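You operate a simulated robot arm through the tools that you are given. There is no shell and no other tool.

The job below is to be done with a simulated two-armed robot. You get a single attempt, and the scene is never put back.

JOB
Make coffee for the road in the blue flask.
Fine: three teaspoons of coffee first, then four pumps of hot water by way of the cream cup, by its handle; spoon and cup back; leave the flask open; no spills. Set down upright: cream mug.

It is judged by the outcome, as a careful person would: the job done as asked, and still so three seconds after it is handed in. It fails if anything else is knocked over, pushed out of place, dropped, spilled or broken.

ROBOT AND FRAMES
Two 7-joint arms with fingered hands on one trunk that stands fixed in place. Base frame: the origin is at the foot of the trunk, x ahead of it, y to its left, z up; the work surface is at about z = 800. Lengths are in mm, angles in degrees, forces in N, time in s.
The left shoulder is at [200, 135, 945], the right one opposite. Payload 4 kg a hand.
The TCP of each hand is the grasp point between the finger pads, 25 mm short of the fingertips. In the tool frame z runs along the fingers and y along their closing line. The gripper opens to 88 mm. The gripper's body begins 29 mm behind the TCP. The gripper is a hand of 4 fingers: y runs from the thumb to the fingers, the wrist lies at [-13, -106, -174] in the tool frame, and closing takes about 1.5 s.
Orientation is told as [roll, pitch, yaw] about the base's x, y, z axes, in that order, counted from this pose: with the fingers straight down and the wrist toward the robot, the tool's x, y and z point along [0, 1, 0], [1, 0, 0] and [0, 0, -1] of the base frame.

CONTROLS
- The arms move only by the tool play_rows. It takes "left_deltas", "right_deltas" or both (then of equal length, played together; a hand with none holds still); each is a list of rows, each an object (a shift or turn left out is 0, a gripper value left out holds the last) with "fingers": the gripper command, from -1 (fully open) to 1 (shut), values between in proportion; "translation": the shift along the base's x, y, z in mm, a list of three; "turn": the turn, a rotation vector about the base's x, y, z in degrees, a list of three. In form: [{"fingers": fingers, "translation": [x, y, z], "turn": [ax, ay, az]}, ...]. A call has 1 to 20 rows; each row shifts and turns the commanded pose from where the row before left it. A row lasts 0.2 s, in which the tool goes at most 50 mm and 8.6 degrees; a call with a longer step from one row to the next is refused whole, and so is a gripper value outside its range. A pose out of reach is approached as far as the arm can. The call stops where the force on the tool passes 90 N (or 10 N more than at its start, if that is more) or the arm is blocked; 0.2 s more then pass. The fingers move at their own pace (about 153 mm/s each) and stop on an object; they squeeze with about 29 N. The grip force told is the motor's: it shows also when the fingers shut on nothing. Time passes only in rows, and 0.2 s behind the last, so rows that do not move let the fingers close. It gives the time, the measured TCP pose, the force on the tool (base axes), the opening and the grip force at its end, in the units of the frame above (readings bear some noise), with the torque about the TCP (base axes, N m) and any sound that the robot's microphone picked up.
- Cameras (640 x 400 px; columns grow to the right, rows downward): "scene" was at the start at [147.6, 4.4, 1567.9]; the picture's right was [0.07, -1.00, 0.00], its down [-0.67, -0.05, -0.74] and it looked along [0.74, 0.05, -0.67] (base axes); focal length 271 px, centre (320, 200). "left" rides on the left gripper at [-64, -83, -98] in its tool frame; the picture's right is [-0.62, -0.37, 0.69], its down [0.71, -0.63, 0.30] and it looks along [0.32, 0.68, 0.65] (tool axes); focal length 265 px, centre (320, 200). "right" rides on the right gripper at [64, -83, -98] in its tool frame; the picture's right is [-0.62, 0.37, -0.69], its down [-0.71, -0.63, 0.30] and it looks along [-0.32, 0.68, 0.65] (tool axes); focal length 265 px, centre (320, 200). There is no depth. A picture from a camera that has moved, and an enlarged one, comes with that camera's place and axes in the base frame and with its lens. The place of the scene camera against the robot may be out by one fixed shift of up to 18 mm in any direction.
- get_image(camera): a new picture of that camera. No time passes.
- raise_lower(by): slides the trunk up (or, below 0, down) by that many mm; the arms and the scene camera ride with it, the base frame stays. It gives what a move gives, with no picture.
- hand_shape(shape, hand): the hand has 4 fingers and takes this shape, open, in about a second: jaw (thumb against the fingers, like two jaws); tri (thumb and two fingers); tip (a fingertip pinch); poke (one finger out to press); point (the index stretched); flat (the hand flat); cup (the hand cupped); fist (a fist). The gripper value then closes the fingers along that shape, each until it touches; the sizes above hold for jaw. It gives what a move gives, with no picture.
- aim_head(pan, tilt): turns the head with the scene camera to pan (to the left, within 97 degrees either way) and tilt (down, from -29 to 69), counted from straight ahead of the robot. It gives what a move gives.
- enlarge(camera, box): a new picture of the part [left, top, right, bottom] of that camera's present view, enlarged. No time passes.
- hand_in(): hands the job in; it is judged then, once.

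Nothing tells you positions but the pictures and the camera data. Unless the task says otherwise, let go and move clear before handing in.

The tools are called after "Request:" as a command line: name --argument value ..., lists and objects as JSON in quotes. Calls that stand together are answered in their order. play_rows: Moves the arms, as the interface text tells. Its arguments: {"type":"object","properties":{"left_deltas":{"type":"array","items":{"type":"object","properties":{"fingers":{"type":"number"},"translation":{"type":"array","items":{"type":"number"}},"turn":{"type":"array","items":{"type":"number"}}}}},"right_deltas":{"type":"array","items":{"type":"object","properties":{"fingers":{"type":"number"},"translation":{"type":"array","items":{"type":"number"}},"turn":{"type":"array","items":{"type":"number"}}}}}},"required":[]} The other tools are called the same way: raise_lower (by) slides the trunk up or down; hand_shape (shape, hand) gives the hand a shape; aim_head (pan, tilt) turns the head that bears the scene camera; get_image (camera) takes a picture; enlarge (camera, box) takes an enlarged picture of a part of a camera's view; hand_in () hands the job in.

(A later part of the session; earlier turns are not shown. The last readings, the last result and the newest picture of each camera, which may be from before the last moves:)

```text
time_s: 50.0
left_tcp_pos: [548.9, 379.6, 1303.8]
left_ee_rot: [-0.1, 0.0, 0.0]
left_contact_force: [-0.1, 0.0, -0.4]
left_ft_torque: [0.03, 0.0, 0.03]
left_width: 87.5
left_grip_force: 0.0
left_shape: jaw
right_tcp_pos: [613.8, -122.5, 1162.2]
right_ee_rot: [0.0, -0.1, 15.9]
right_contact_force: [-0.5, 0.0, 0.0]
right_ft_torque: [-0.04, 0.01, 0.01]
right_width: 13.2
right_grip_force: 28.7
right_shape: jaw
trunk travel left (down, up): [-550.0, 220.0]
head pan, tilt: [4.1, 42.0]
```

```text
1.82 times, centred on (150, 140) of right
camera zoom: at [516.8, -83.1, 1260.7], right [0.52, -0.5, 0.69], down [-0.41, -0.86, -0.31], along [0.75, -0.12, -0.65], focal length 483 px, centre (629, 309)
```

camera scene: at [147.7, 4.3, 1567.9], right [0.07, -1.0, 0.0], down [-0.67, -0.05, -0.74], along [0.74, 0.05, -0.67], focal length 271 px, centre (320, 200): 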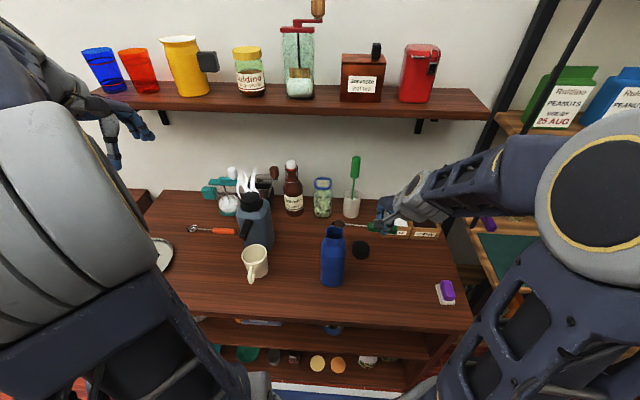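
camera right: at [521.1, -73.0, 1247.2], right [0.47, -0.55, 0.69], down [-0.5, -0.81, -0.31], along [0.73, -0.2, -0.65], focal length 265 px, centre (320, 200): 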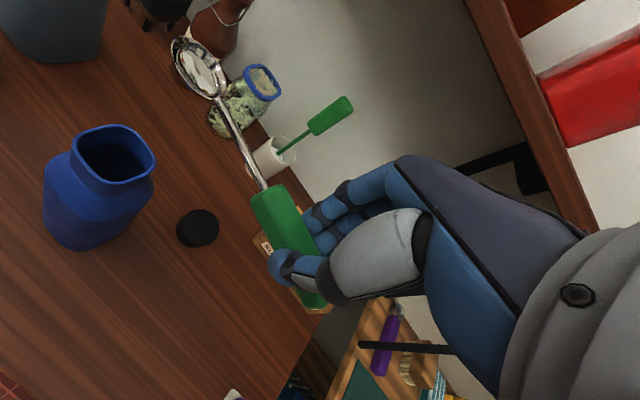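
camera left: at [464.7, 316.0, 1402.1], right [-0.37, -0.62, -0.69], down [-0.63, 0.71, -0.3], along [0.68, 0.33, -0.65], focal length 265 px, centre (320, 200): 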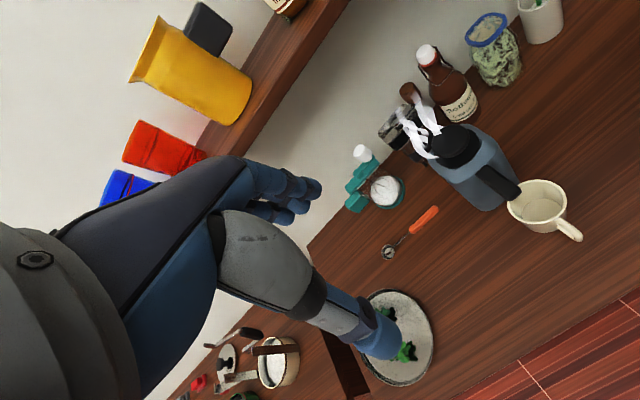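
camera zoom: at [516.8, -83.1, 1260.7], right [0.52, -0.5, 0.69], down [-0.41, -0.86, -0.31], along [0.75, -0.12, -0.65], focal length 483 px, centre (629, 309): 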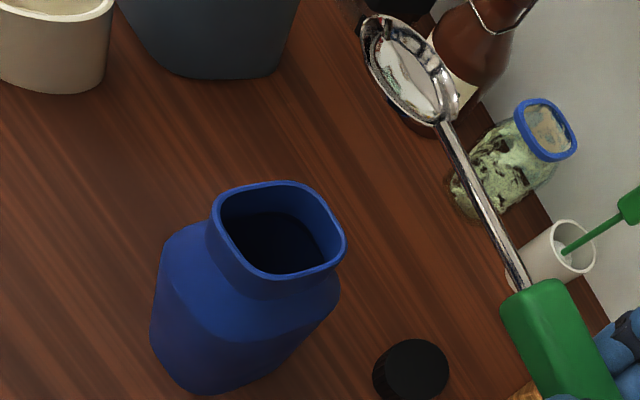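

Clean. Now the third scoop, using the same motions.

Request:
play_rows --right_deltas '[{"translation": [17.05, -24.84, -9.94], "turn": [0, 0, -4.484]}, {"translation": [17.05, -24.84, -9.94], "turn": [0, 0, -4.484]}, {"translation": [17.05, -24.84, -9.94], "turn": [0, 0, -4.484]}, {"translation": [17.05, -24.84, -9.94], "turn": [0, 0, -4.484]}, {"translation": [17.05, -24.84, -9.94], "turn": [0, 0, -4.484]}, {"translation": [17.05, -24.84, -9.94], "turn": [0, 0, -4.484]}, {"translation": [17.05, -24.84, -9.94], "turn": [0, 0, -4.484]}, {"translation": [17.05, -24.84, -9.94], "turn": [0, 0, -4.484]}, {"translation": [17.05, -24.84, -9.94], "turn": [0, 0, -4.484]}, {"translation": [17.05, -24.84, -9.94], "turn": [0, 0, -4.484]}, {"turn": [-5.33, 5.27, 0]}, {"turn": [-5.33, 5.27, 0]}, {"turn": [-5.33, 5.27, 0]}, {"turn": [-5.33, 5.27, 0]}, {"turn": [-5.33, 5.27, 0]}, {"turn": [-5.33, 5.27, 0]}, {"translation": [0, 0, -30]}, {"translation": [0, 0, -30]}, {"translation": [0, 0, -25]}, {"translation": [0, 0, -20]}]'

Request:
enlarge --camera "right" --box '[60, 0, 300, 200]'

```text
time_s: 54.2
left_tcp_pos: [549.1, 378.6, 1303.3]
left_ee_rot: [-0.1, 0.0, -0.1]
left_contact_force: [0.6, -1.0, 0.2]
left_ft_torque: [-0.02, 0.04, 0.01]
left_width: 87.7
left_grip_force: 0.1
left_shape: jaw
right_tcp_pos: [785.3, -369.9, 959.0]
right_ee_rot: [-43.9, 11.0, -33.3]
right_contact_force: [-0.8, -0.4, -0.7]
right_ft_torque: [0.01, 0.02, -0.01]
right_width: 13.6
right_grip_force: 28.8
right_shape: jaw
trunk travel left (down, up): [-550.0, 220.0]
head pan, tilt: [4.1, 42.0]
```

```text
2.00 times, centred on (180, 100) of right
camera zoom: at [783.5, -232.0, 999.8], right [0.47, -0.27, 0.84], down [-0.87, -0.29, 0.39], along [0.14, -0.92, -0.37], focal length 531 px, centre (600, 400)
```

zoom: 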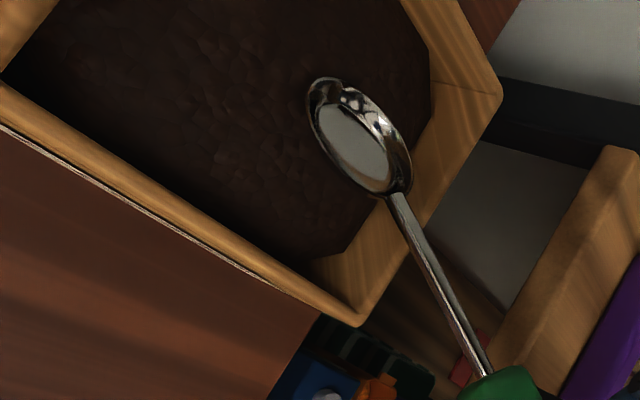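

Everything is in the same position as before. I'll dip, level and lift the third scoop.

Request:
play_rows --right_deltas '[{"translation": [0.5, 0.5, -10]}, {"translation": [0.5, 0.5, -10]}, {"translation": [0.5, 0.5, -10]}, {"translation": [0.5, 0.5, -6]}, {"translation": [-1.7, -1.7, -2.5], "turn": [2.13, -2.11, 0]}, {"translation": [-1.7, -1.7, -2.5], "turn": [2.13, -2.11, 0]}, {"translation": [-1.7, -1.7, -2.5], "turn": [2.13, -2.11, 0]}, {"translation": [-1.7, -1.8, -2.5], "turn": [2.13, -2.11, 0]}, {"translation": [-1.7, -1.8, -2.5], "turn": [2.13, -2.11, 0]}, {"translation": [-1.5, -1.5, 2], "turn": [1.78, -1.76, 0]}, {"translation": [-1.5, -1.5, 4], "turn": [1.78, -1.76, 0]}, {"translation": [0, 0, 8]}, {"translation": [0, 0, 10]}, {"translation": [0, 0, 10]}, {"translation": [0, 0, 10]}, {"translation": [0, 0, 10]}]'

Request:
enlarge --camera "right" --box '[60, 0, 300, 200]'

```text
time_s: 57.6
left_tcp_pos: [550.1, 379.0, 1301.7]
left_ee_rot: [0.0, -0.1, 0.0]
left_contact_force: [-1.1, -0.5, -0.8]
left_ft_torque: [-0.03, 0.04, -0.01]
left_width: 87.8
left_grip_force: 0.0
left_shape: jaw
right_tcp_pos: [775.8, -378.9, 965.2]
right_ee_rot: [-24.1, 6.6, -30.2]
right_contact_force: [0.3, -0.2, 0.2]
right_ft_torque: [-0.04, 0.01, 0.04]
right_width: 13.5
right_grip_force: 28.9
right_shape: jaw
trunk travel left (down, up): [-550.0, 220.0]
head pan, tilt: [4.1, 42.0]
```

```text
2.00 times, centred on (180, 100) of right
camera zoom: at [760.7, -256.0, 1036.2], right [0.26, -0.48, 0.84], down [-0.93, -0.35, 0.09], along [0.26, -0.8, -0.54], focal length 531 px, centre (600, 400)
```

zoom: 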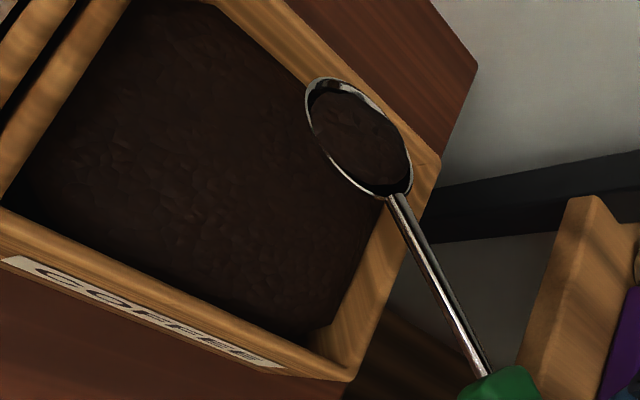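

The spoon is full for the third time. I'll level it and carry it to the flask as before.

Request:
play_rows --right_deltas '[{"translation": [0, 0, 15], "turn": [2.96, -2.93, 0]}, {"translation": [0, 0, 17], "turn": [2.96, -2.93, 0]}, {"translation": [0, 0, 18], "turn": [2.96, -2.93, 0]}, {"translation": [0, 0, 18], "turn": [2.96, -2.93, 0]}, {"translation": [0, 0, 18], "turn": [2.96, -2.93, 0]}, {"translation": [0, 0, 15], "turn": [2.96, -2.93, 0]}, {"translation": [-6.2, 10, 0], "turn": [0, 0, 1.72]}, {"translation": [-12.38, 19.93, 0], "turn": [0, 0, 3.45]}, {"translation": [-12.38, 19.93, 0], "turn": [0, 0, 3.45]}, {"translation": [-12.38, 19.93, 0], "turn": [0, 0, 3.45]}, {"translation": [-12.38, 19.93, 0], "turn": [0, 0, 3.45]}, {"translation": [-12.38, 19.93, 0], "turn": [0, 0, 3.45]}, {"translation": [-12.38, 19.93, 0], "turn": [0, 0, 3.45]}, {"translation": [-12.38, 19.93, 0], "turn": [0, 0, 3.45]}, {"translation": [-12.38, 19.93, 0], "turn": [0, 0, 3.45]}, {"translation": [-12.38, 19.93, 0], "turn": [0, 0, 3.45]}, {"translation": [-12.38, 19.93, 0], "turn": [0, 0, 3.45]}, {"translation": [-12.38, 19.93, 0], "turn": [0, 0, 3.45]}, {"translation": [-12.38, 19.93, 0], "turn": [0, 0, 3.45]}, {"translation": [-6.2, 10, 0], "turn": [0, 0, 1.72]}]'

Request:
enlarge --camera "scene" --box '[315, 210, 365, 250]'

Request:
enlarge --camera "right" --box '[60, 30, 240, 170]'

```text
time_s: 61.8
left_tcp_pos: [548.5, 379.5, 1304.1]
left_ee_rot: [-0.1, -0.1, -0.1]
left_contact_force: [0.0, 0.4, 0.6]
left_ft_torque: [-0.01, 0.0, 0.02]
left_width: 87.7
left_grip_force: 0.0
left_shape: jaw
right_tcp_pos: [615.0, -121.4, 1067.2]
right_ee_rot: [0.1, -0.1, 15.9]
right_contact_force: [1.4, 0.4, -0.5]
right_ft_torque: [-0.04, -0.04, 0.01]
right_width: 13.7
right_grip_force: 28.5
right_shape: jaw
trunk travel left (down, up): [-550.0, 220.0]
head pan, tilt: [4.1, 42.0]
```

```text
10.00 times, centred on (340, 230) of scene
camera zoom: at [147.7, 4.3, 1567.9], right [0.07, -1.0, 0.0], down [-0.67, -0.05, -0.74], along [0.74, 0.05, -0.67], focal length 2711 px, centre (120, -100)
```

zoom: 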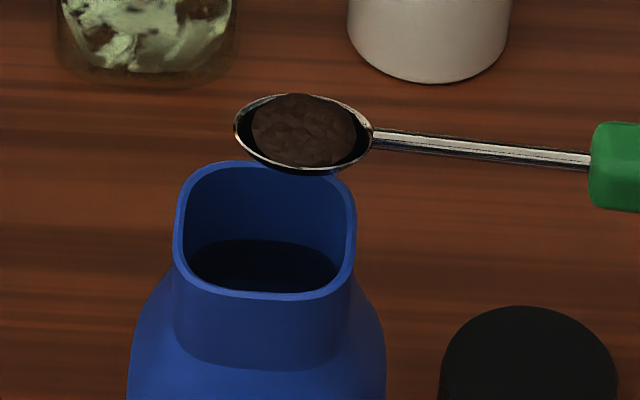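

```text
2.86 times, centred on (150, 100) of right
camera zoom: at [516.6, -82.2, 1164.0], right [0.52, -0.5, 0.69], down [-0.41, -0.86, -0.31], along [0.75, -0.12, -0.65], focal length 758 px, centre (806, 486)
```

zoom: 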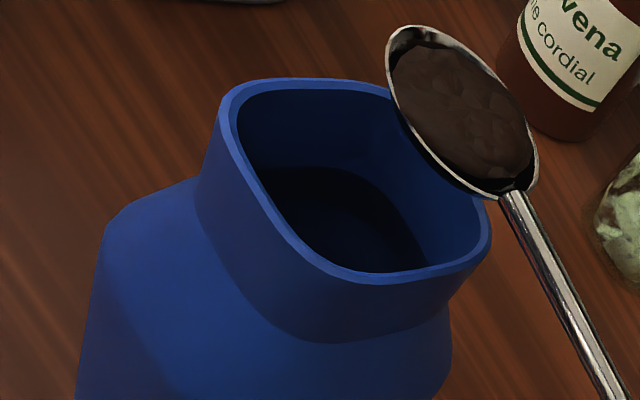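

The geometry matches the second time to within a millimetre or two. I'll tip with the same motion.

Request:
play_rows --right_deltas '[{"translation": [0, 1, 9.6], "turn": [-5, 0, 0]}, {"translation": [0, 1.1, 9.5], "turn": [-5, 0, 0]}, {"translation": [0, 2.7, 9.3], "turn": [-5, 0, 0]}, {"translation": [0, 3.1, 8.8], "turn": [-5, 0, 0]}, {"translation": [0, 4.9, 7.3], "turn": [-5, 0, 0]}, {"translation": [0, 5.9, 6.7], "turn": [-5, 0, 0]}, {"translation": [0, 6.9, 6.2], "turn": [-5, 0, 0]}, {"translation": [0, 7.4, 5.9], "turn": [-5, 0, 0]}, {"translation": [0, 8.5, 5.5], "turn": [-5, 0, 0]}, {"translation": [0, 8.9, 5], "turn": [-5, 0, 0]}, {"translation": [0, 9.5, 3.9], "turn": [-5, 0, 0]}, {"translation": [0, 9.9, 3.3], "turn": [-5, 0, 0]}, {"translation": [0, 10.3, 3], "turn": [-5, 0, 0]}, {"translation": [0, 10.5, 2.5], "turn": [-5, 0, 0]}, {"translation": [0, 0, 0]}, {"translation": [0, 0, 0]}]'

Request:
enlarge --camera "scene" --box '[300, 180, 380, 250]'

Request:
enlarge --camera "right" --box '[60, 0, 260, 160]'

```text
time_s: 65.2
left_tcp_pos: [548.8, 380.0, 1303.8]
left_ee_rot: [0.0, 0.0, 0.1]
left_contact_force: [-0.8, -0.2, 0.0]
left_ft_torque: [0.02, -0.01, -0.01]
left_width: 87.5
left_grip_force: 0.0
left_shape: jaw
right_tcp_pos: [614.3, -29.5, 1152.6]
right_ee_rot: [-69.3, 15.0, 5.6]
right_contact_force: [0.1, -0.3, -0.3]
right_ft_torque: [-0.03, -0.03, -0.01]
right_width: 13.6
right_grip_force: 29.5
right_shape: jaw
trunk travel left (down, up): [-550.0, 220.0]
head pan, tilt: [4.1, 42.0]
```

```text
5.71 times, centred on (340, 215) of scene
camera zoom: at [147.6, 4.4, 1567.9], right [0.07, -1.0, 0.0], down [-0.67, -0.05, -0.74], along [0.74, 0.05, -0.67], focal length 1549 px, centre (206, 114)
```

zoom: 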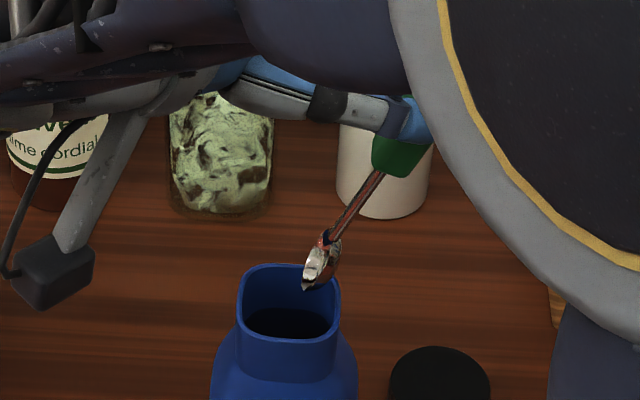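

```text
2.50 times, centred on (160, 80) of right
camera zoom: at [516.7, 75.5, 1148.3], right [0.52, 0.48, 0.7], down [-0.41, -0.58, 0.7], along [0.75, -0.66, -0.11], focal length 664 px, centre (720, 500)
```

zoom: 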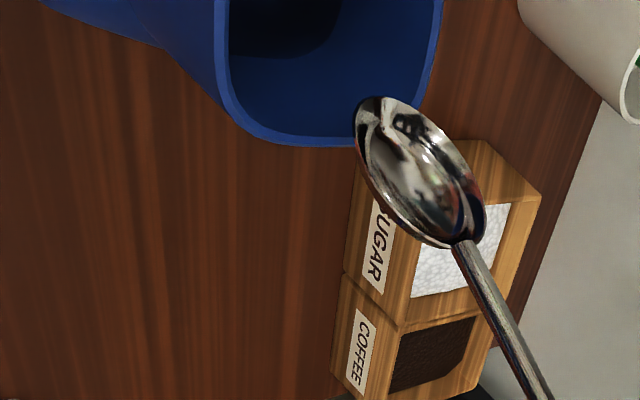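

All three teaspoons are in. Now I'll un-tilt and bring the spoon back toward its original place, with the bowl at (555, −211) and the handle centre at (664, −203).

Request:
play_rows --right_deltas '[{"translation": [0, 0, 15]}, {"translation": [0, -10, 0], "turn": [7.5, 0, 0]}, {"translation": [0, -10, 0], "turn": [7.5, 0, 0]}, {"translation": [0, -10, 0], "turn": [7.5, 0, 0]}, {"translation": [0, -10, 0], "turn": [7.5, 0, 0]}, {"translation": [0, -10, 0], "turn": [7.5, 0, 0]}, {"translation": [0, -10, 0], "turn": [7.5, 0, 0]}, {"translation": [0, -10, 0], "turn": [7.5, 0, 0]}, {"translation": [0, -10, 0], "turn": [7.5, 0, 0]}, {"translation": [0, -12, -5], "turn": [7.5, 0, 0]}, {"translation": [0, 0, 0], "turn": [2.5, 0, 0]}]'

Request:
enlarge --camera "scene" --box '[290, 205, 400, 295]'

Request:
enlarge --camera "right" --box '[150, 20, 350, 310]'

```text
time_s: 67.6
left_tcp_pos: [549.8, 379.5, 1303.7]
left_ee_rot: [-0.1, 0.0, 0.0]
left_contact_force: [0.4, 0.5, -0.6]
left_ft_torque: [0.04, -0.02, 0.01]
left_width: 87.6
left_grip_force: 0.0
left_shape: jaw
right_tcp_pos: [613.8, -122.5, 1161.6]
right_ee_rot: [-0.1, -0.2, 16.0]
right_contact_force: [-0.5, 0.5, -0.1]
right_ft_torque: [-0.03, 0.01, 0.0]
right_width: 13.5
right_grip_force: 29.3
right_shape: jaw
trunk travel left (down, up): [-550.0, 220.0]
head pan, tilt: [4.1, 42.0]
```

```text
4.44 times, centred on (345, 250) of scene
camera zoom: at [147.6, 4.4, 1567.9], right [0.07, -1.0, 0.0], down [-0.67, -0.05, -0.74], along [0.74, 0.05, -0.67], focal length 1205 px, centre (209, -22)
```

zoom: 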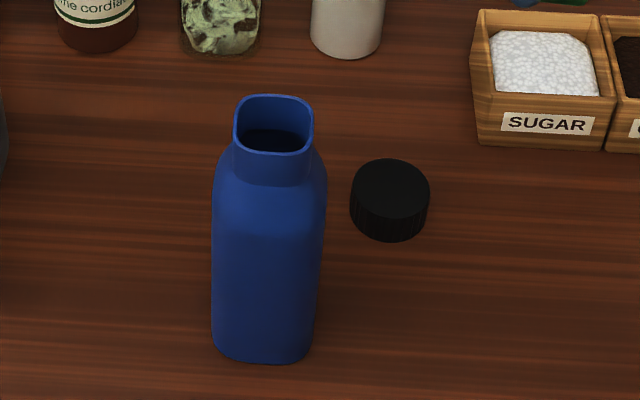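

```text
1.38 times, centred on (250, 165) of right
camera zoom: at [516.5, -83.7, 1259.8], right [0.52, -0.5, 0.69], down [-0.41, -0.86, -0.31], along [0.75, -0.12, -0.65], focal length 366 px, centre (417, 248)
```

zoom: 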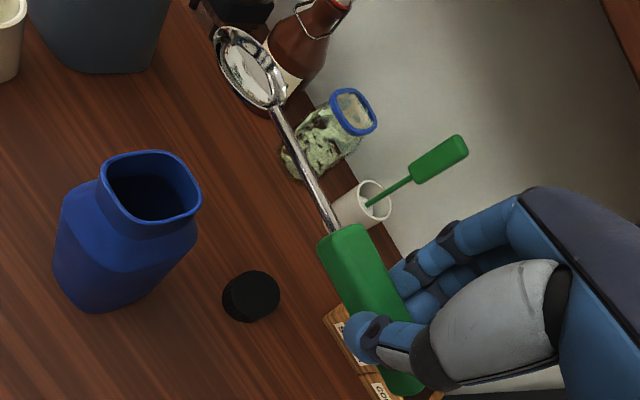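

Clean all round. Next is the swing to the return place, and then the descent.

Request:
play_rows --right_deltas '[{"translation": [4.3, -6.74, -4], "turn": [0, 0, 7.85]}, {"translation": [4.3, -6.74, -6], "turn": [0, 0, 7.85]}, {"translation": [4.3, -6.74, -9], "turn": [0, 0, 7.85]}, {"translation": [4.3, -6.74, -9], "turn": [0, 0, 7.85]}, {"translation": [4.3, -6.74, -9], "turn": [0, 0, 7.85]}, {"translation": [4.3, -6.74, -9], "turn": [0, 0, 7.85]}, {"translation": [4.3, -6.74, -9], "turn": [0, 0, 7.85]}, {"translation": [4.3, -6.74, -9], "turn": [0, 0, 7.85]}, {"translation": [4.3, -6.74, -9], "turn": [0, 0, 7.85]}, {"translation": [4.3, -6.74, -9], "turn": [0, 0, 7.85]}, {"translation": [4.3, -6.74, -9], "turn": [0, 0, 7.85]}, {"translation": [4.3, -6.74, -9], "turn": [0, 0, 7.85]}, {"translation": [0, 0, -40]}, {"translation": [0, 0, -40]}, {"translation": [0, 0, -40]}, {"translation": [0, 0, -35]}, {"translation": [0, 0, -20]}, {"translation": [0, 0, 0]}]'

Request:
get_image --camera "right"

Request:
enlarge --camera "scene" --box '[360, 230, 460, 310]'

```text
time_s: 71.4
left_tcp_pos: [549.2, 379.4, 1302.4]
left_ee_rot: [0.0, -0.1, -0.1]
left_contact_force: [0.7, -0.9, 0.2]
left_ft_torque: [0.0, -0.02, 0.06]
left_width: 87.3
left_grip_force: 0.0
left_shape: jaw
right_tcp_pos: [665.7, -202.6, 887.2]
right_ee_rot: [0.1, -0.1, 110.1]
right_contact_force: [-0.8, 0.0, 0.6]
right_ft_torque: [-0.01, -0.01, 0.01]
right_width: 13.4
right_grip_force: 29.2
right_shape: jaw
trunk travel left (down, up): [-550.0, 220.0]
head pan, tilt: [4.1, 42.0]
```

```text
taken
camera right: at [634.3, -303.0, 984.2], right [0.46, 0.56, 0.69], down [0.89, -0.35, -0.31], along [0.07, 0.75, -0.65], focal length 265 px, centre (320, 200)
```

right: 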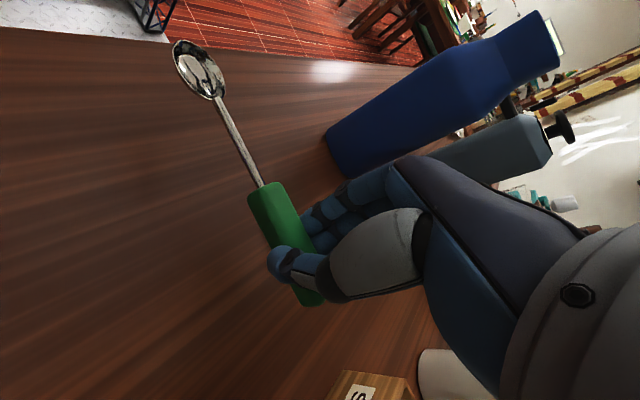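

```text
5.00 times, centred on (410, 270) of scene
camera zoom: at [147.6, 4.4, 1567.9], right [0.07, -1.0, 0.0], down [-0.67, -0.05, -0.74], along [0.74, 0.05, -0.67], focal length 1356 px, centre (-130, -150)
```

zoom: 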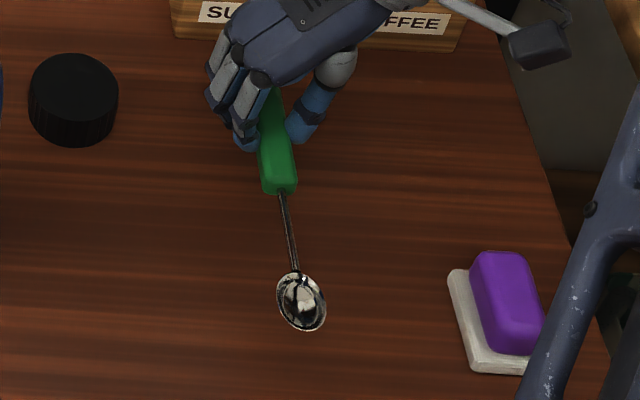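

Triangulating again, the bowl is at (549.6, −205, 865) with the spoon pointing about 181.5°. I'll turn +2.6°, shift +6 mm in x, and lower it to the table.

Request:
play_rows --right_deltas '[{"translation": [2, 0, -10], "turn": [0, 0, 1.3]}, {"translation": [2, 0, -15], "turn": [0, 0, 1.3]}, {"translation": [2, 0, -15]}, {"translation": [0, 0, -10]}, {"translation": [0, 0, -3]}, {"translation": [0, 0, 0]}]'

Request:
enlarge --camera "right" --box '[140, 20, 340, 310]'

Request:
enlarge --camera "scene" --box '[360, 230, 460, 310]'

```text
time_s: 72.8
left_tcp_pos: [548.0, 379.2, 1303.6]
left_ee_rot: [0.0, 0.0, 0.0]
left_contact_force: [0.5, 0.5, 0.1]
left_ft_torque: [0.01, 0.0, -0.03]
left_width: 87.5
left_grip_force: 0.1
left_shape: jaw
right_tcp_pos: [673.1, -201.7, 834.6]
right_ee_rot: [-0.1, -0.1, 112.7]
right_contact_force: [0.1, 0.1, -0.9]
right_ft_torque: [0.01, -0.01, 0.01]
right_width: 13.5
right_grip_force: 28.8
right_shape: jaw
trunk travel left (down, up): [-550.0, 220.0]
head pan, tilt: [4.1, 42.0]
```

```text
1.38 times, centred on (240, 165) of right
camera zoom: at [645.4, -304.5, 931.7], right [0.43, 0.58, 0.69], down [0.9, -0.31, -0.31], along [0.04, 0.76, -0.65], focal length 366 px, centre (430, 248)
```

zoom: 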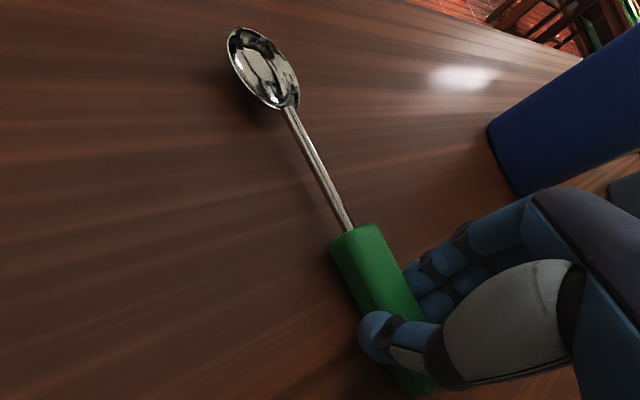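

```text
5.00 times, centred on (410, 270) of scene
camera zoom: at [147.6, 4.4, 1567.9], right [0.07, -1.0, 0.0], down [-0.67, -0.05, -0.74], along [0.74, 0.05, -0.67], focal length 1356 px, centre (-130, -150)
```

zoom: 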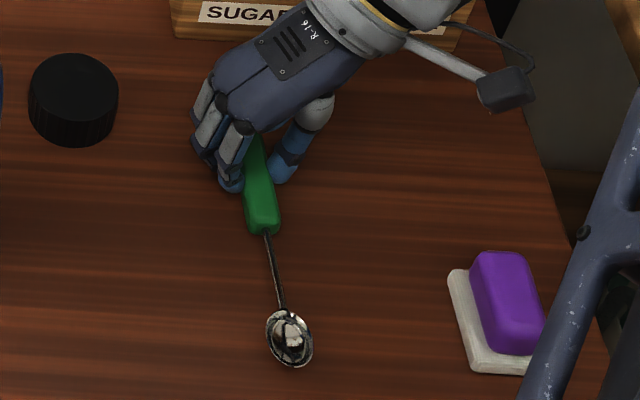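

The spoon's image position matches the original picture within about 2 mm. I'll lower the last few millimetres until contact.

Request:
play_rows --right_deltas '[{"translation": [0, 0, -2]}, {"translation": [0, 0, -1.5]}, {"translation": [0, 0, -1]}, {"translation": [0, 0, 0]}]'

Request:
enlarge --camera "scene" --box '[360, 230, 460, 310]'

Request:
enlarge --camera "right" --box '[140, 20, 340, 310]'

```text
time_s: 73.8
left_tcp_pos: [548.8, 379.3, 1304.0]
left_ee_rot: [-0.1, 0.0, 0.0]
left_contact_force: [-0.4, -0.5, -1.0]
left_ft_torque: [-0.01, 0.01, -0.02]
left_width: 87.7
left_grip_force: 0.0
left_shape: jaw
right_tcp_pos: [672.4, -203.1, 831.3]
right_ee_rot: [0.0, -0.1, 112.7]
right_contact_force: [-0.9, -2.5, 14.1]
right_ft_torque: [0.01, 0.04, 0.08]
right_width: 14.1
right_grip_force: 29.2
right_shape: jaw
trunk travel left (down, up): [-550.0, 220.0]
head pan, tilt: [4.1, 42.0]
```

```text
5.00 times, centred on (410, 270) of scene
camera zoom: at [147.2, 4.4, 1568.1], right [0.07, -1.0, 0.0], down [-0.67, -0.05, -0.74], along [0.74, 0.05, -0.67], focal length 1356 px, centre (-130, -150)
```

zoom: 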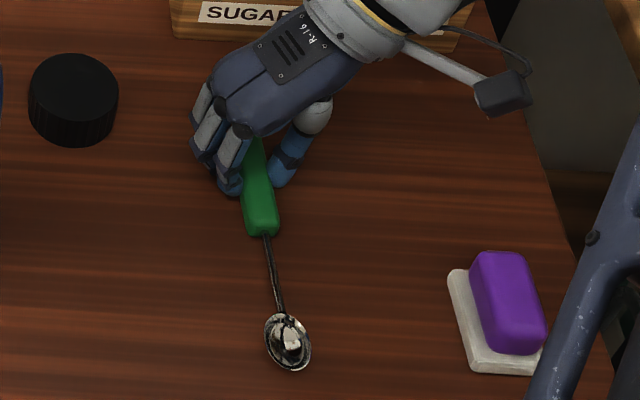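

```text
1.38 times, centred on (240, 165) of right
camera zoom: at [645.3, -304.3, 928.1], right [0.43, 0.58, 0.69], down [0.9, -0.31, -0.3], along [0.04, 0.76, -0.65], focal length 366 px, centre (430, 248)
```

zoom: 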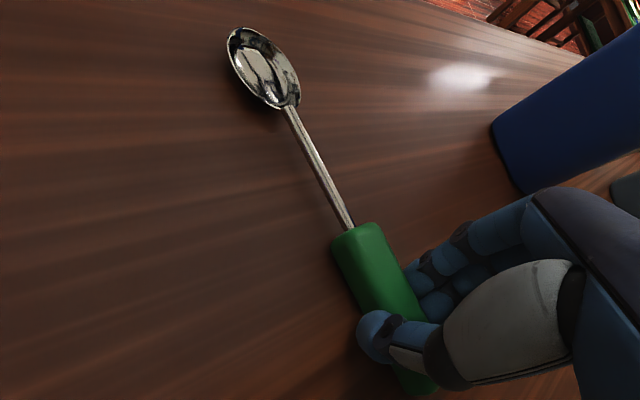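

Contact is made (14 N), so I'll ease up slightly, open the fingers moderately, and lift away.

Request:
play_rows --right_deltas '[{"translation": [0, 0, 0.8]}, {"fingers": 0.5}, {"fingers": 0.3}, {"fingers": 0.1}, {"fingers": -0.1}, {"fingers": -0.1}, {"fingers": -0.1}, {"fingers": -0.1}]'

Request:
enlarge --camera "scene" --box '[360, 230, 460, 310]'

Request:
enlarge --camera "right" --box '[140, 20, 340, 310]'

```text
time_s: 75.6
left_tcp_pos: [549.7, 380.5, 1303.7]
left_ee_rot: [0.0, 0.0, 0.0]
left_contact_force: [-0.8, -0.1, -0.7]
left_ft_torque: [-0.02, -0.02, -0.04]
left_width: 87.6
left_grip_force: 0.1
left_shape: jaw
right_tcp_pos: [673.8, -202.7, 830.6]
right_ee_rot: [0.1, -0.1, 112.8]
right_contact_force: [0.0, 0.3, 0.2]
right_ft_torque: [0.0, -0.02, 0.01]
right_width: 48.3
right_grip_force: 0.1
right_shape: jaw
trunk travel left (down, up): [-550.0, 220.0]
head pan, tilt: [4.1, 42.0]
```

```text
5.00 times, centred on (410, 270) of scene
camera zoom: at [147.7, 4.4, 1567.9], right [0.07, -1.0, 0.0], down [-0.67, -0.05, -0.74], along [0.74, 0.05, -0.67], focal length 1356 px, centre (-130, -150)
```

zoom: 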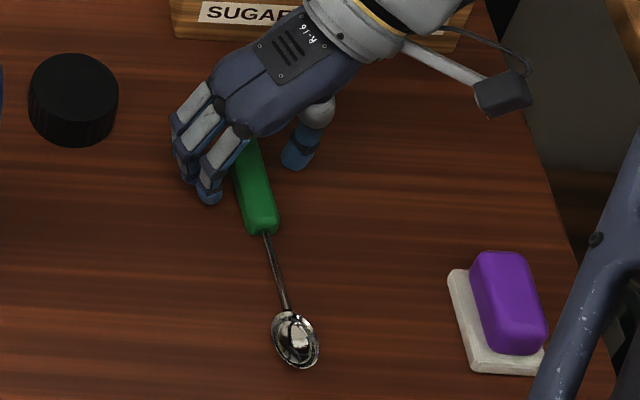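

```text
1.38 times, centred on (240, 165) of right
camera zoom: at [645.3, -304.2, 927.9], right [0.43, 0.58, 0.69], down [0.9, -0.31, -0.31], along [0.04, 0.76, -0.65], focal length 366 px, centre (430, 248)
```

zoom: 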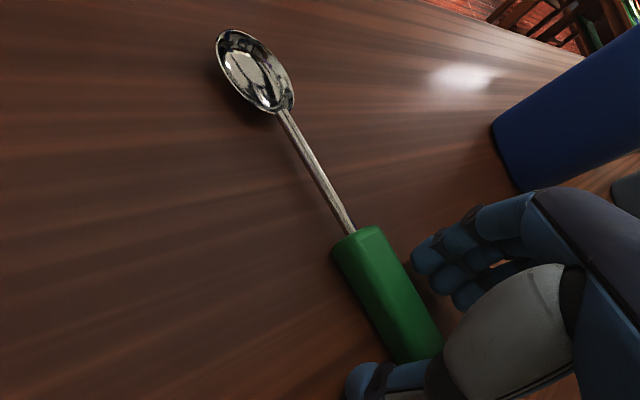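

The spoon is back within a few millimetres of its original place. I'll lift the right hand clear and retract it.

Request:
play_rows --right_deltas '[{"translation": [0, 0, 25]}, {"translation": [0, 0, 40]}, {"translation": [0, 0, 45], "fingers": -1}, {"translation": [0, 0, 45]}, {"translation": [-9, -10, 20], "turn": [0, 0, -8]}, {"translation": [-9, -10, 20], "turn": [0, 0, -8]}, {"translation": [-9, -10, 20], "turn": [0, 0, -8]}, {"translation": [-9, -10, 20], "turn": [0, 0, -8]}, {"translation": [-9, -10, 20], "turn": [0, 0, -8]}, {"translation": [-9, -10, 20], "turn": [0, 0, -8]}, {"translation": [-9, -10, 20], "turn": [0, 0, -8]}, {"translation": [-9, -10, 20], "turn": [0, 0, -8]}, {"translation": [-9, -10, 20], "turn": [0, 0, -8]}, {"translation": [-9, -10, 20], "turn": [0, 0, -8]}, {"translation": [-9, -10, 20], "turn": [0, 0, -8]}, {"translation": [-9, -10, 20], "turn": [0, 0, -8]}, {"translation": [-9, -10, 20], "turn": [0, 0, -8]}, {"translation": [-9, -10, 20], "turn": [0, 0, -8]}]'

Request:
get_image --camera "scene"

Request:
enlarge --camera "scene" --box '[360, 230, 460, 310]'

Request:
get_image --camera "left"

```text
time_s: 79.4
left_tcp_pos: [549.8, 380.3, 1303.9]
left_ee_rot: [-0.1, -0.1, 0.0]
left_contact_force: [0.0, -0.2, -0.2]
left_ft_torque: [-0.02, 0.01, 0.0]
left_width: 87.7
left_grip_force: 0.1
left_shape: jaw
right_tcp_pos: [545.9, -341.8, 1266.4]
right_ee_rot: [0.1, -0.1, 0.5]
right_contact_force: [-0.2, 0.3, -0.5]
right_ft_torque: [0.0, 0.04, 0.03]
right_width: 88.1
right_grip_force: 0.2
right_shape: jaw
trunk travel left (down, up): [-550.0, 220.0]
head pan, tilt: [4.1, 42.0]
```

```text
taken
camera scene: at [147.8, 4.2, 1567.9], right [0.07, -1.0, 0.0], down [-0.67, -0.05, -0.74], along [0.74, 0.05, -0.67], focal length 271 px, centre (320, 200)
```

scene: 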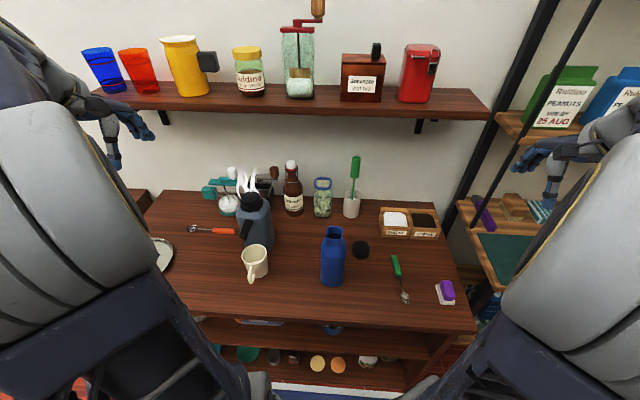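

```text
5.00 times, centred on (410, 270) of scene
camera zoom: at [147.8, 4.2, 1567.9], right [0.07, -1.0, 0.0], down [-0.67, -0.05, -0.74], along [0.74, 0.05, -0.67], focal length 1356 px, centre (-130, -150)
```

zoom: 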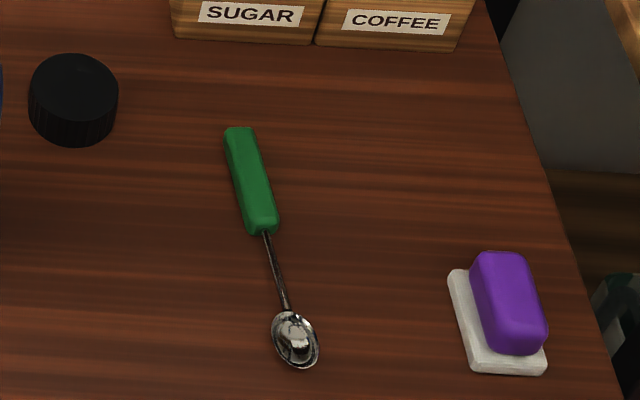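

```text
taken
camera left: at [465.1, 315.6, 1402.0], right [-0.37, -0.62, -0.69], down [-0.63, 0.71, -0.3], along [0.68, 0.33, -0.65], focal length 265 px, centre (320, 200)
```

left: 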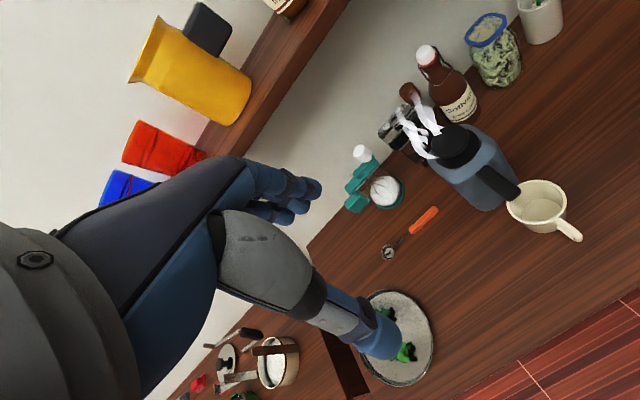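

Everything on the right is back in order. Next I'll measure the pump thermos, its spout, and the cream mug.

Request:
enlarge --camera "left" --box '[400, 80, 600, 260]'

Request:
enlarge --camera "scene" --box '[225, 180, 295, 290]'

Request:
enlarge --camera "right" --box '[0, 0, 200, 200]'

```text
2.22 times, centred on (500, 170) of left
camera zoom: at [465.1, 315.6, 1402.0], right [-0.37, -0.62, -0.69], down [-0.63, 0.71, -0.3], along [0.68, 0.33, -0.65], focal length 590 px, centre (-80, 267)
```

zoom: 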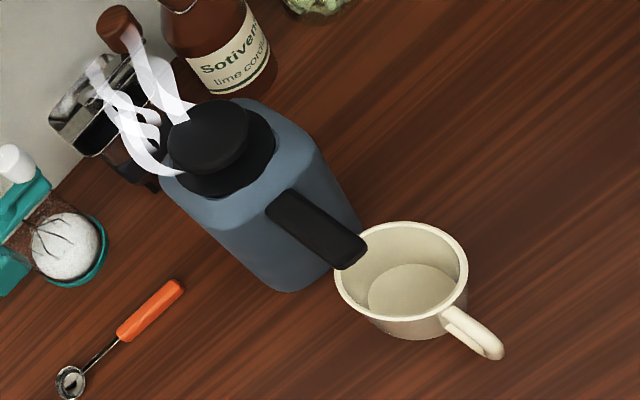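

```text
3.64 times, centred on (260, 235) of scene
camera zoom: at [147.8, 4.2, 1567.9], right [0.07, -1.0, 0.0], down [-0.67, -0.05, -0.74], along [0.74, 0.05, -0.67], focal length 986 px, centre (538, 73)
```

zoom: 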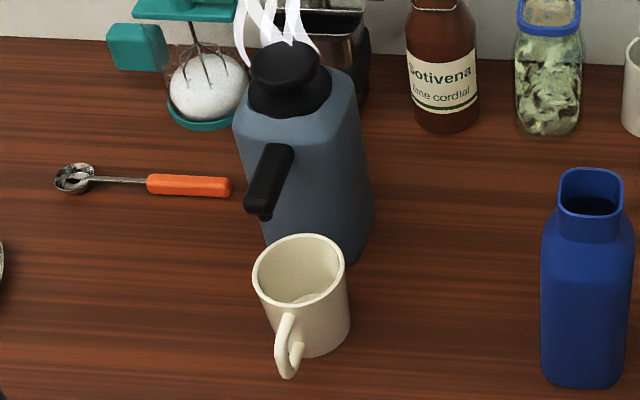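

```text
2.00 times, centred on (100, 100) of right
camera zoom: at [462.0, -279.0, 1363.4], right [0.37, -0.62, 0.69], down [-0.62, -0.72, -0.31], along [0.69, -0.32, -0.65], focal length 531 px, centre (760, 400)
```

zoom: 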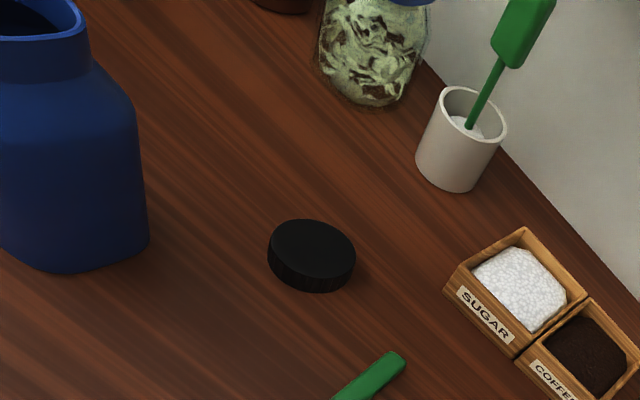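

Triangulated: pump knob top at about (741, 257, 1005), spout tip at (625, 260, 965), mug rim centre at (626, 240, 881) with inner radius about 35. So the mug already stands under the spout, though off-centre. I'll put the left hand in the poke shape and look at it.

Request:
hand_shape --shape "poke" --hand "left"

Request:
get_image --camera "left"

Request:
get_image --camera "scene"

Request:
enlarge --camera "scene" --box '[240, 195, 275, 245]'

```text
time_s: 80.3
left_tcp_pos: [549.6, 379.8, 1302.9]
left_ee_rot: [-0.1, 0.0, 0.0]
left_contact_force: [0.1, 0.5, -0.8]
left_ft_torque: [-0.01, 0.0, -0.01]
left_width: 0.1
left_grip_force: 0.1
left_shape: poke
right_tcp_pos: [547.5, -342.1, 1265.1]
right_ee_rot: [0.0, 0.0, 0.6]
right_contact_force: [-0.2, -0.2, -0.4]
right_ft_torque: [0.0, 0.02, -0.02]
right_width: 87.9
right_grip_force: 0.1
right_shape: jaw
trunk travel left (down, up): [-550.0, 220.0]
head pan, tilt: [4.1, 42.0]
```

```text
taken
camera left: at [465.0, 315.7, 1402.0], right [-0.37, -0.62, -0.69], down [-0.63, 0.71, -0.3], along [0.68, 0.32, -0.65], focal length 265 px, centre (320, 200)
```

left: 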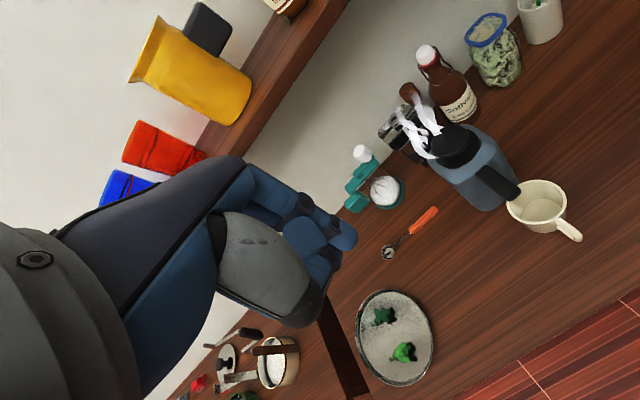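

```text
taken
camera scene: at [147.6, 4.4, 1567.9], right [0.07, -1.0, 0.0], down [-0.67, -0.05, -0.74], along [0.74, 0.05, -0.67], focal length 271 px, centre (320, 200)
```

scene: 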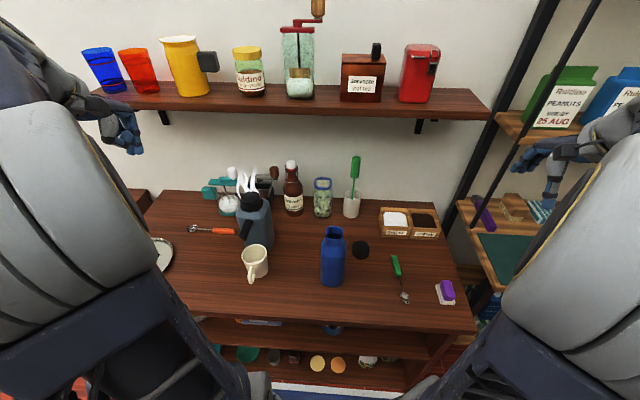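

```text
8.00 times, centred on (258, 220) of scene
camera zoom: at [147.6, 4.4, 1567.9], right [0.07, -1.0, 0.0], down [-0.67, -0.05, -0.74], along [0.74, 0.05, -0.67], focal length 2169 px, centre (820, 40)
```

zoom: 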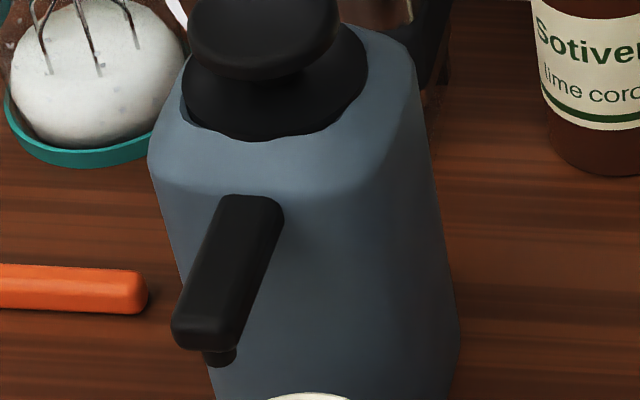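

The nozzle is near (630, 260, 944) and the mug's handle points straight toward the robot with its outer edge at about x=561. I'll first take the empty mug by the handle to centre it under the nozzle, which also tests the grasp. The hand goes back to jaw and turns sideways.

Request:
hand_shape --shape "jaw" --hand "left"

Request:
play_rows --left_deltas '[{"translation": [0, 0, 0], "turn": [0, 0, -8.2], "fingers": -1}, {"turn": [0, 0, -8.2]}, {"turn": [0, 0, -8.2]}, {"turn": [0, 0, -8.2]}, {"turn": [0, 0, -8.2]}, {"turn": [0, 0, -8.2]}, {"turn": [0, 0, -8.2]}, {"turn": [0, 0, -8.2]}, {"turn": [0, 0, -8.2]}, {"turn": [0, 0, -8.2]}, {"turn": [0, 0, -8.0]}]'

Request:
get_image --camera "left"

Request:
get_image --camera "scene"

```text
time_s: 81.2
left_tcp_pos: [548.3, 378.8, 1302.8]
left_ee_rot: [-0.1, 0.0, -0.1]
left_contact_force: [0.0, 0.1, -0.3]
left_ft_torque: [-0.01, 0.02, 0.06]
left_width: 87.6
left_grip_force: 0.1
left_shape: jaw
right_tcp_pos: [546.0, -342.2, 1265.2]
right_ee_rot: [0.0, -0.1, 0.7]
right_contact_force: [-0.5, 0.1, -0.3]
right_ft_torque: [0.01, 0.01, -0.01]
right_width: 87.9
right_grip_force: 0.0
right_shape: jaw
trunk travel left (down, up): [-550.0, 220.0]
head pan, tilt: [4.1, 42.0]
```

```text
time_s: 83.6
left_tcp_pos: [550.7, 378.2, 1301.4]
left_ee_rot: [-0.8, 0.1, -88.3]
left_contact_force: [-0.4, -2.0, 0.9]
left_ft_torque: [0.1, 0.03, 0.0]
left_width: 87.9
left_grip_force: 0.1
left_shape: jaw
left hand out of reach, approached as far as the arm can: row 11
right_tcp_pos: [547.3, -342.3, 1264.4]
right_ee_rot: [0.1, 0.0, 0.8]
right_contact_force: [0.4, -1.3, 0.4]
right_ft_torque: [0.08, -0.02, 0.03]
right_width: 88.0
right_grip_force: 0.1
right_shape: jaw
trunk travel left (down, up): [-550.0, 220.0]
head pan, tilt: [4.1, 42.0]
```

```text
taken
camera left: at [485.0, 460.0, 1400.7], right [-0.64, 0.35, -0.68], down [0.69, 0.65, -0.31], along [0.34, -0.67, -0.66], focal length 265 px, centre (320, 200)
```

left: 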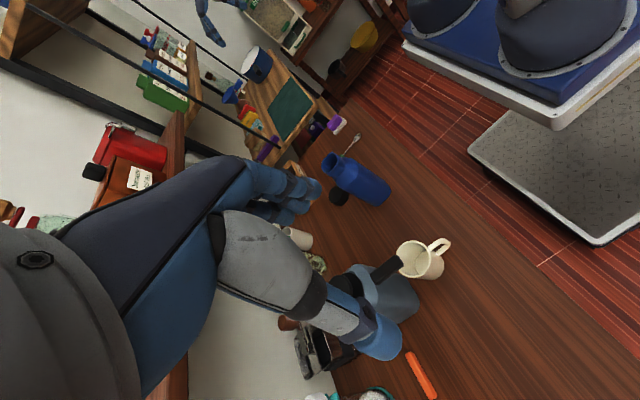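

```text
taken
camera scene: at [148.1, 2.5, 1568.0], right [0.07, -1.0, 0.0], down [-0.67, -0.05, -0.74], along [0.74, 0.05, -0.67], focal length 271 px, centre (320, 200)
```

scene: 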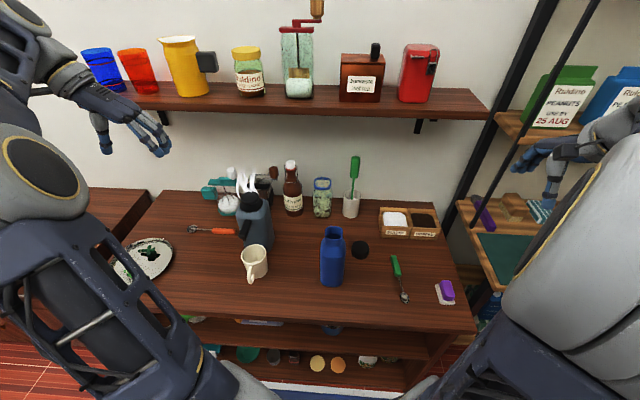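

Yaw −90 was at the edge of reach up high, so I'll come down toward the mug's front while pitching the fingers forward.

Request:
play_rows --left_deltas '[{"translation": [-4, -11, -30]}, {"translation": [-4, -11, -30]}, {"translation": [-4, -11, -30], "turn": [0, -7.5, 0]}, {"translation": [-4, -11, -30], "turn": [0, -7.5, 0]}, {"translation": [-4, -11, -30], "turn": [0, -7.5, 0]}, {"translation": [-4, -11, -30], "turn": [0, -7.5, 0]}, {"translation": [-4, -11, -30], "turn": [0, -7.5, 0]}, {"translation": [-4, -11, -30], "turn": [0, -7.5, 0]}, {"translation": [-4, -11, -30], "turn": [0, -7.5, 0]}, {"translation": [-4, -11, -30], "turn": [0, -7.5, 0]}, {"translation": [0, 0, 0]}]'

Request:
get_image --camera "scene"

Request:
get_image --camera "left"

```text
time_s: 86.0
left_tcp_pos: [511.3, 267.3, 1001.0]
left_ee_rot: [60.1, 0.0, -89.8]
left_contact_force: [-0.5, 0.0, 0.7]
left_ft_torque: [-0.01, -0.01, -0.01]
left_width: 88.0
left_grip_force: 0.1
left_shape: jaw
right_tcp_pos: [547.5, -341.1, 1265.0]
right_ee_rot: [0.1, -0.1, 0.7]
right_contact_force: [0.5, -0.1, -0.6]
right_ft_torque: [-0.01, -0.01, 0.01]
right_width: 87.9
right_grip_force: 0.0
right_shape: jaw
trunk travel left (down, up): [-550.0, 220.0]
head pan, tilt: [4.1, 42.0]
```

```text
taken
camera scene: at [147.6, 4.3, 1567.9], right [0.07, -1.0, 0.0], down [-0.67, -0.05, -0.74], along [0.74, 0.05, -0.67], focal length 271 px, centre (320, 200)
```

scene: 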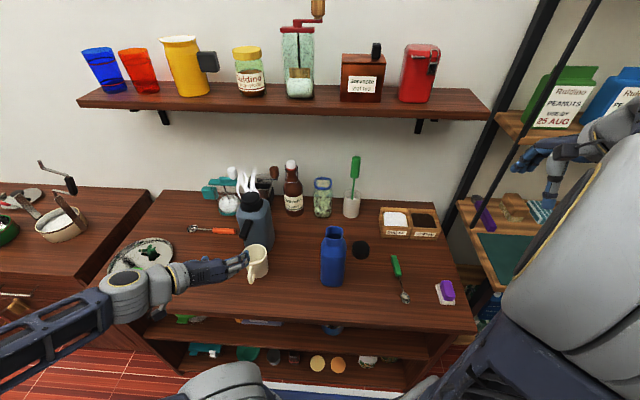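

```text
taken
camera left: at [391.9, 351.8, 994.3], right [0.29, 0.37, -0.88], down [0.62, 0.63, 0.47], along [0.73, -0.68, -0.05], focal length 265 px, centre (320, 200)
```

left: 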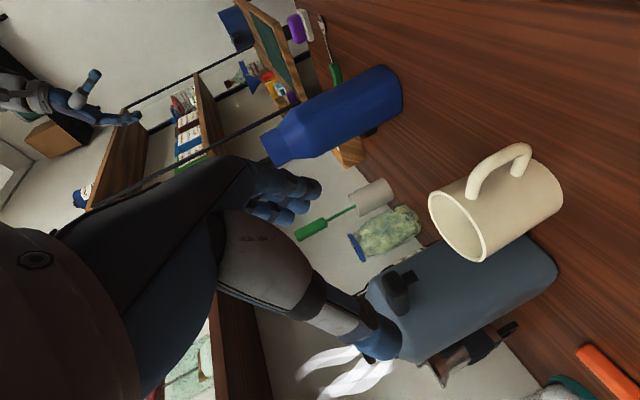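

The left wrist camera now has a good view of the mug and its handle. I'll zoom to measure the handle.

Request:
enlarge --camera "left" --box '[410, 120, 590, 280]'

Request:
enlarge --camera "scene" --box '[200, 220, 290, 300]'

Request:
enlarge --camera "left" --box '[360, 220, 580, 380]'

```text
2.50 times, centred on (500, 200) of left
camera zoom: at [391.9, 351.8, 994.3], right [0.29, 0.37, -0.88], down [0.62, 0.63, 0.47], along [0.73, -0.68, -0.05], focal length 664 px, centre (-130, 200)
```

zoom: 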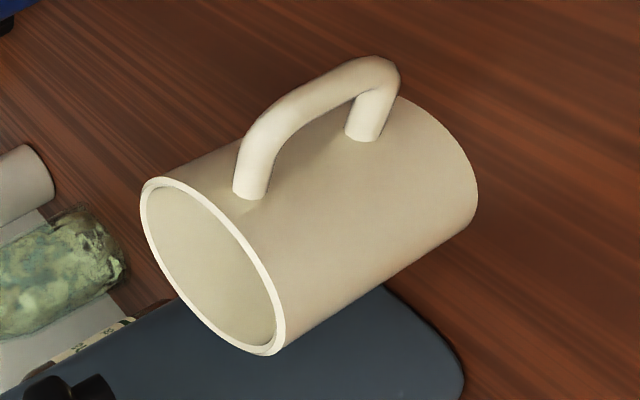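

```text
5.00 times, centred on (245, 260) of scene
camera zoom: at [147.6, 4.3, 1567.9], right [0.07, -1.0, 0.0], down [-0.67, -0.05, -0.74], along [0.74, 0.05, -0.67], focal length 1356 px, centre (695, -100)
```

zoom: 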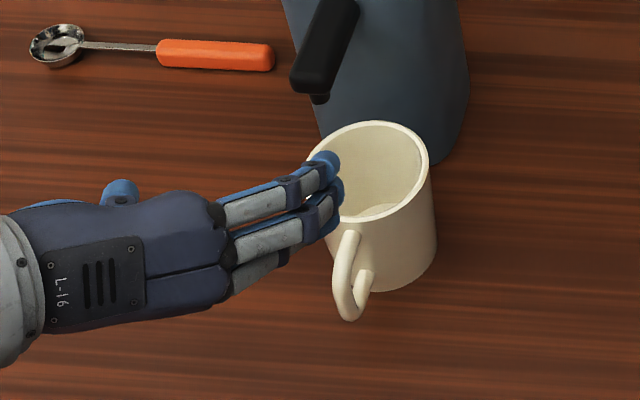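

```text
2.50 times, centred on (470, 300) of left
camera zoom: at [391.9, 351.8, 994.3], right [0.29, 0.37, -0.88], down [0.62, 0.63, 0.47], along [0.73, -0.68, -0.05], focal length 664 px, centre (-55, -50)
```

zoom: 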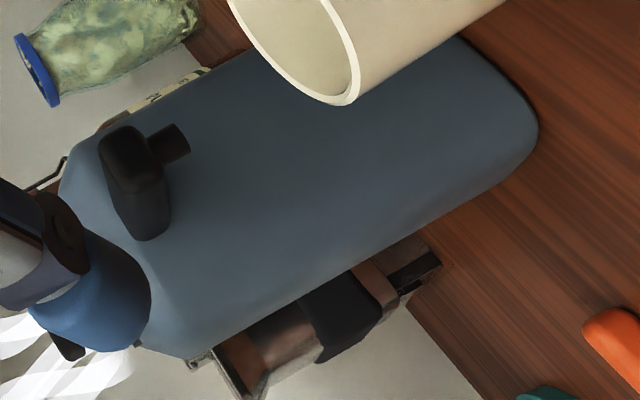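

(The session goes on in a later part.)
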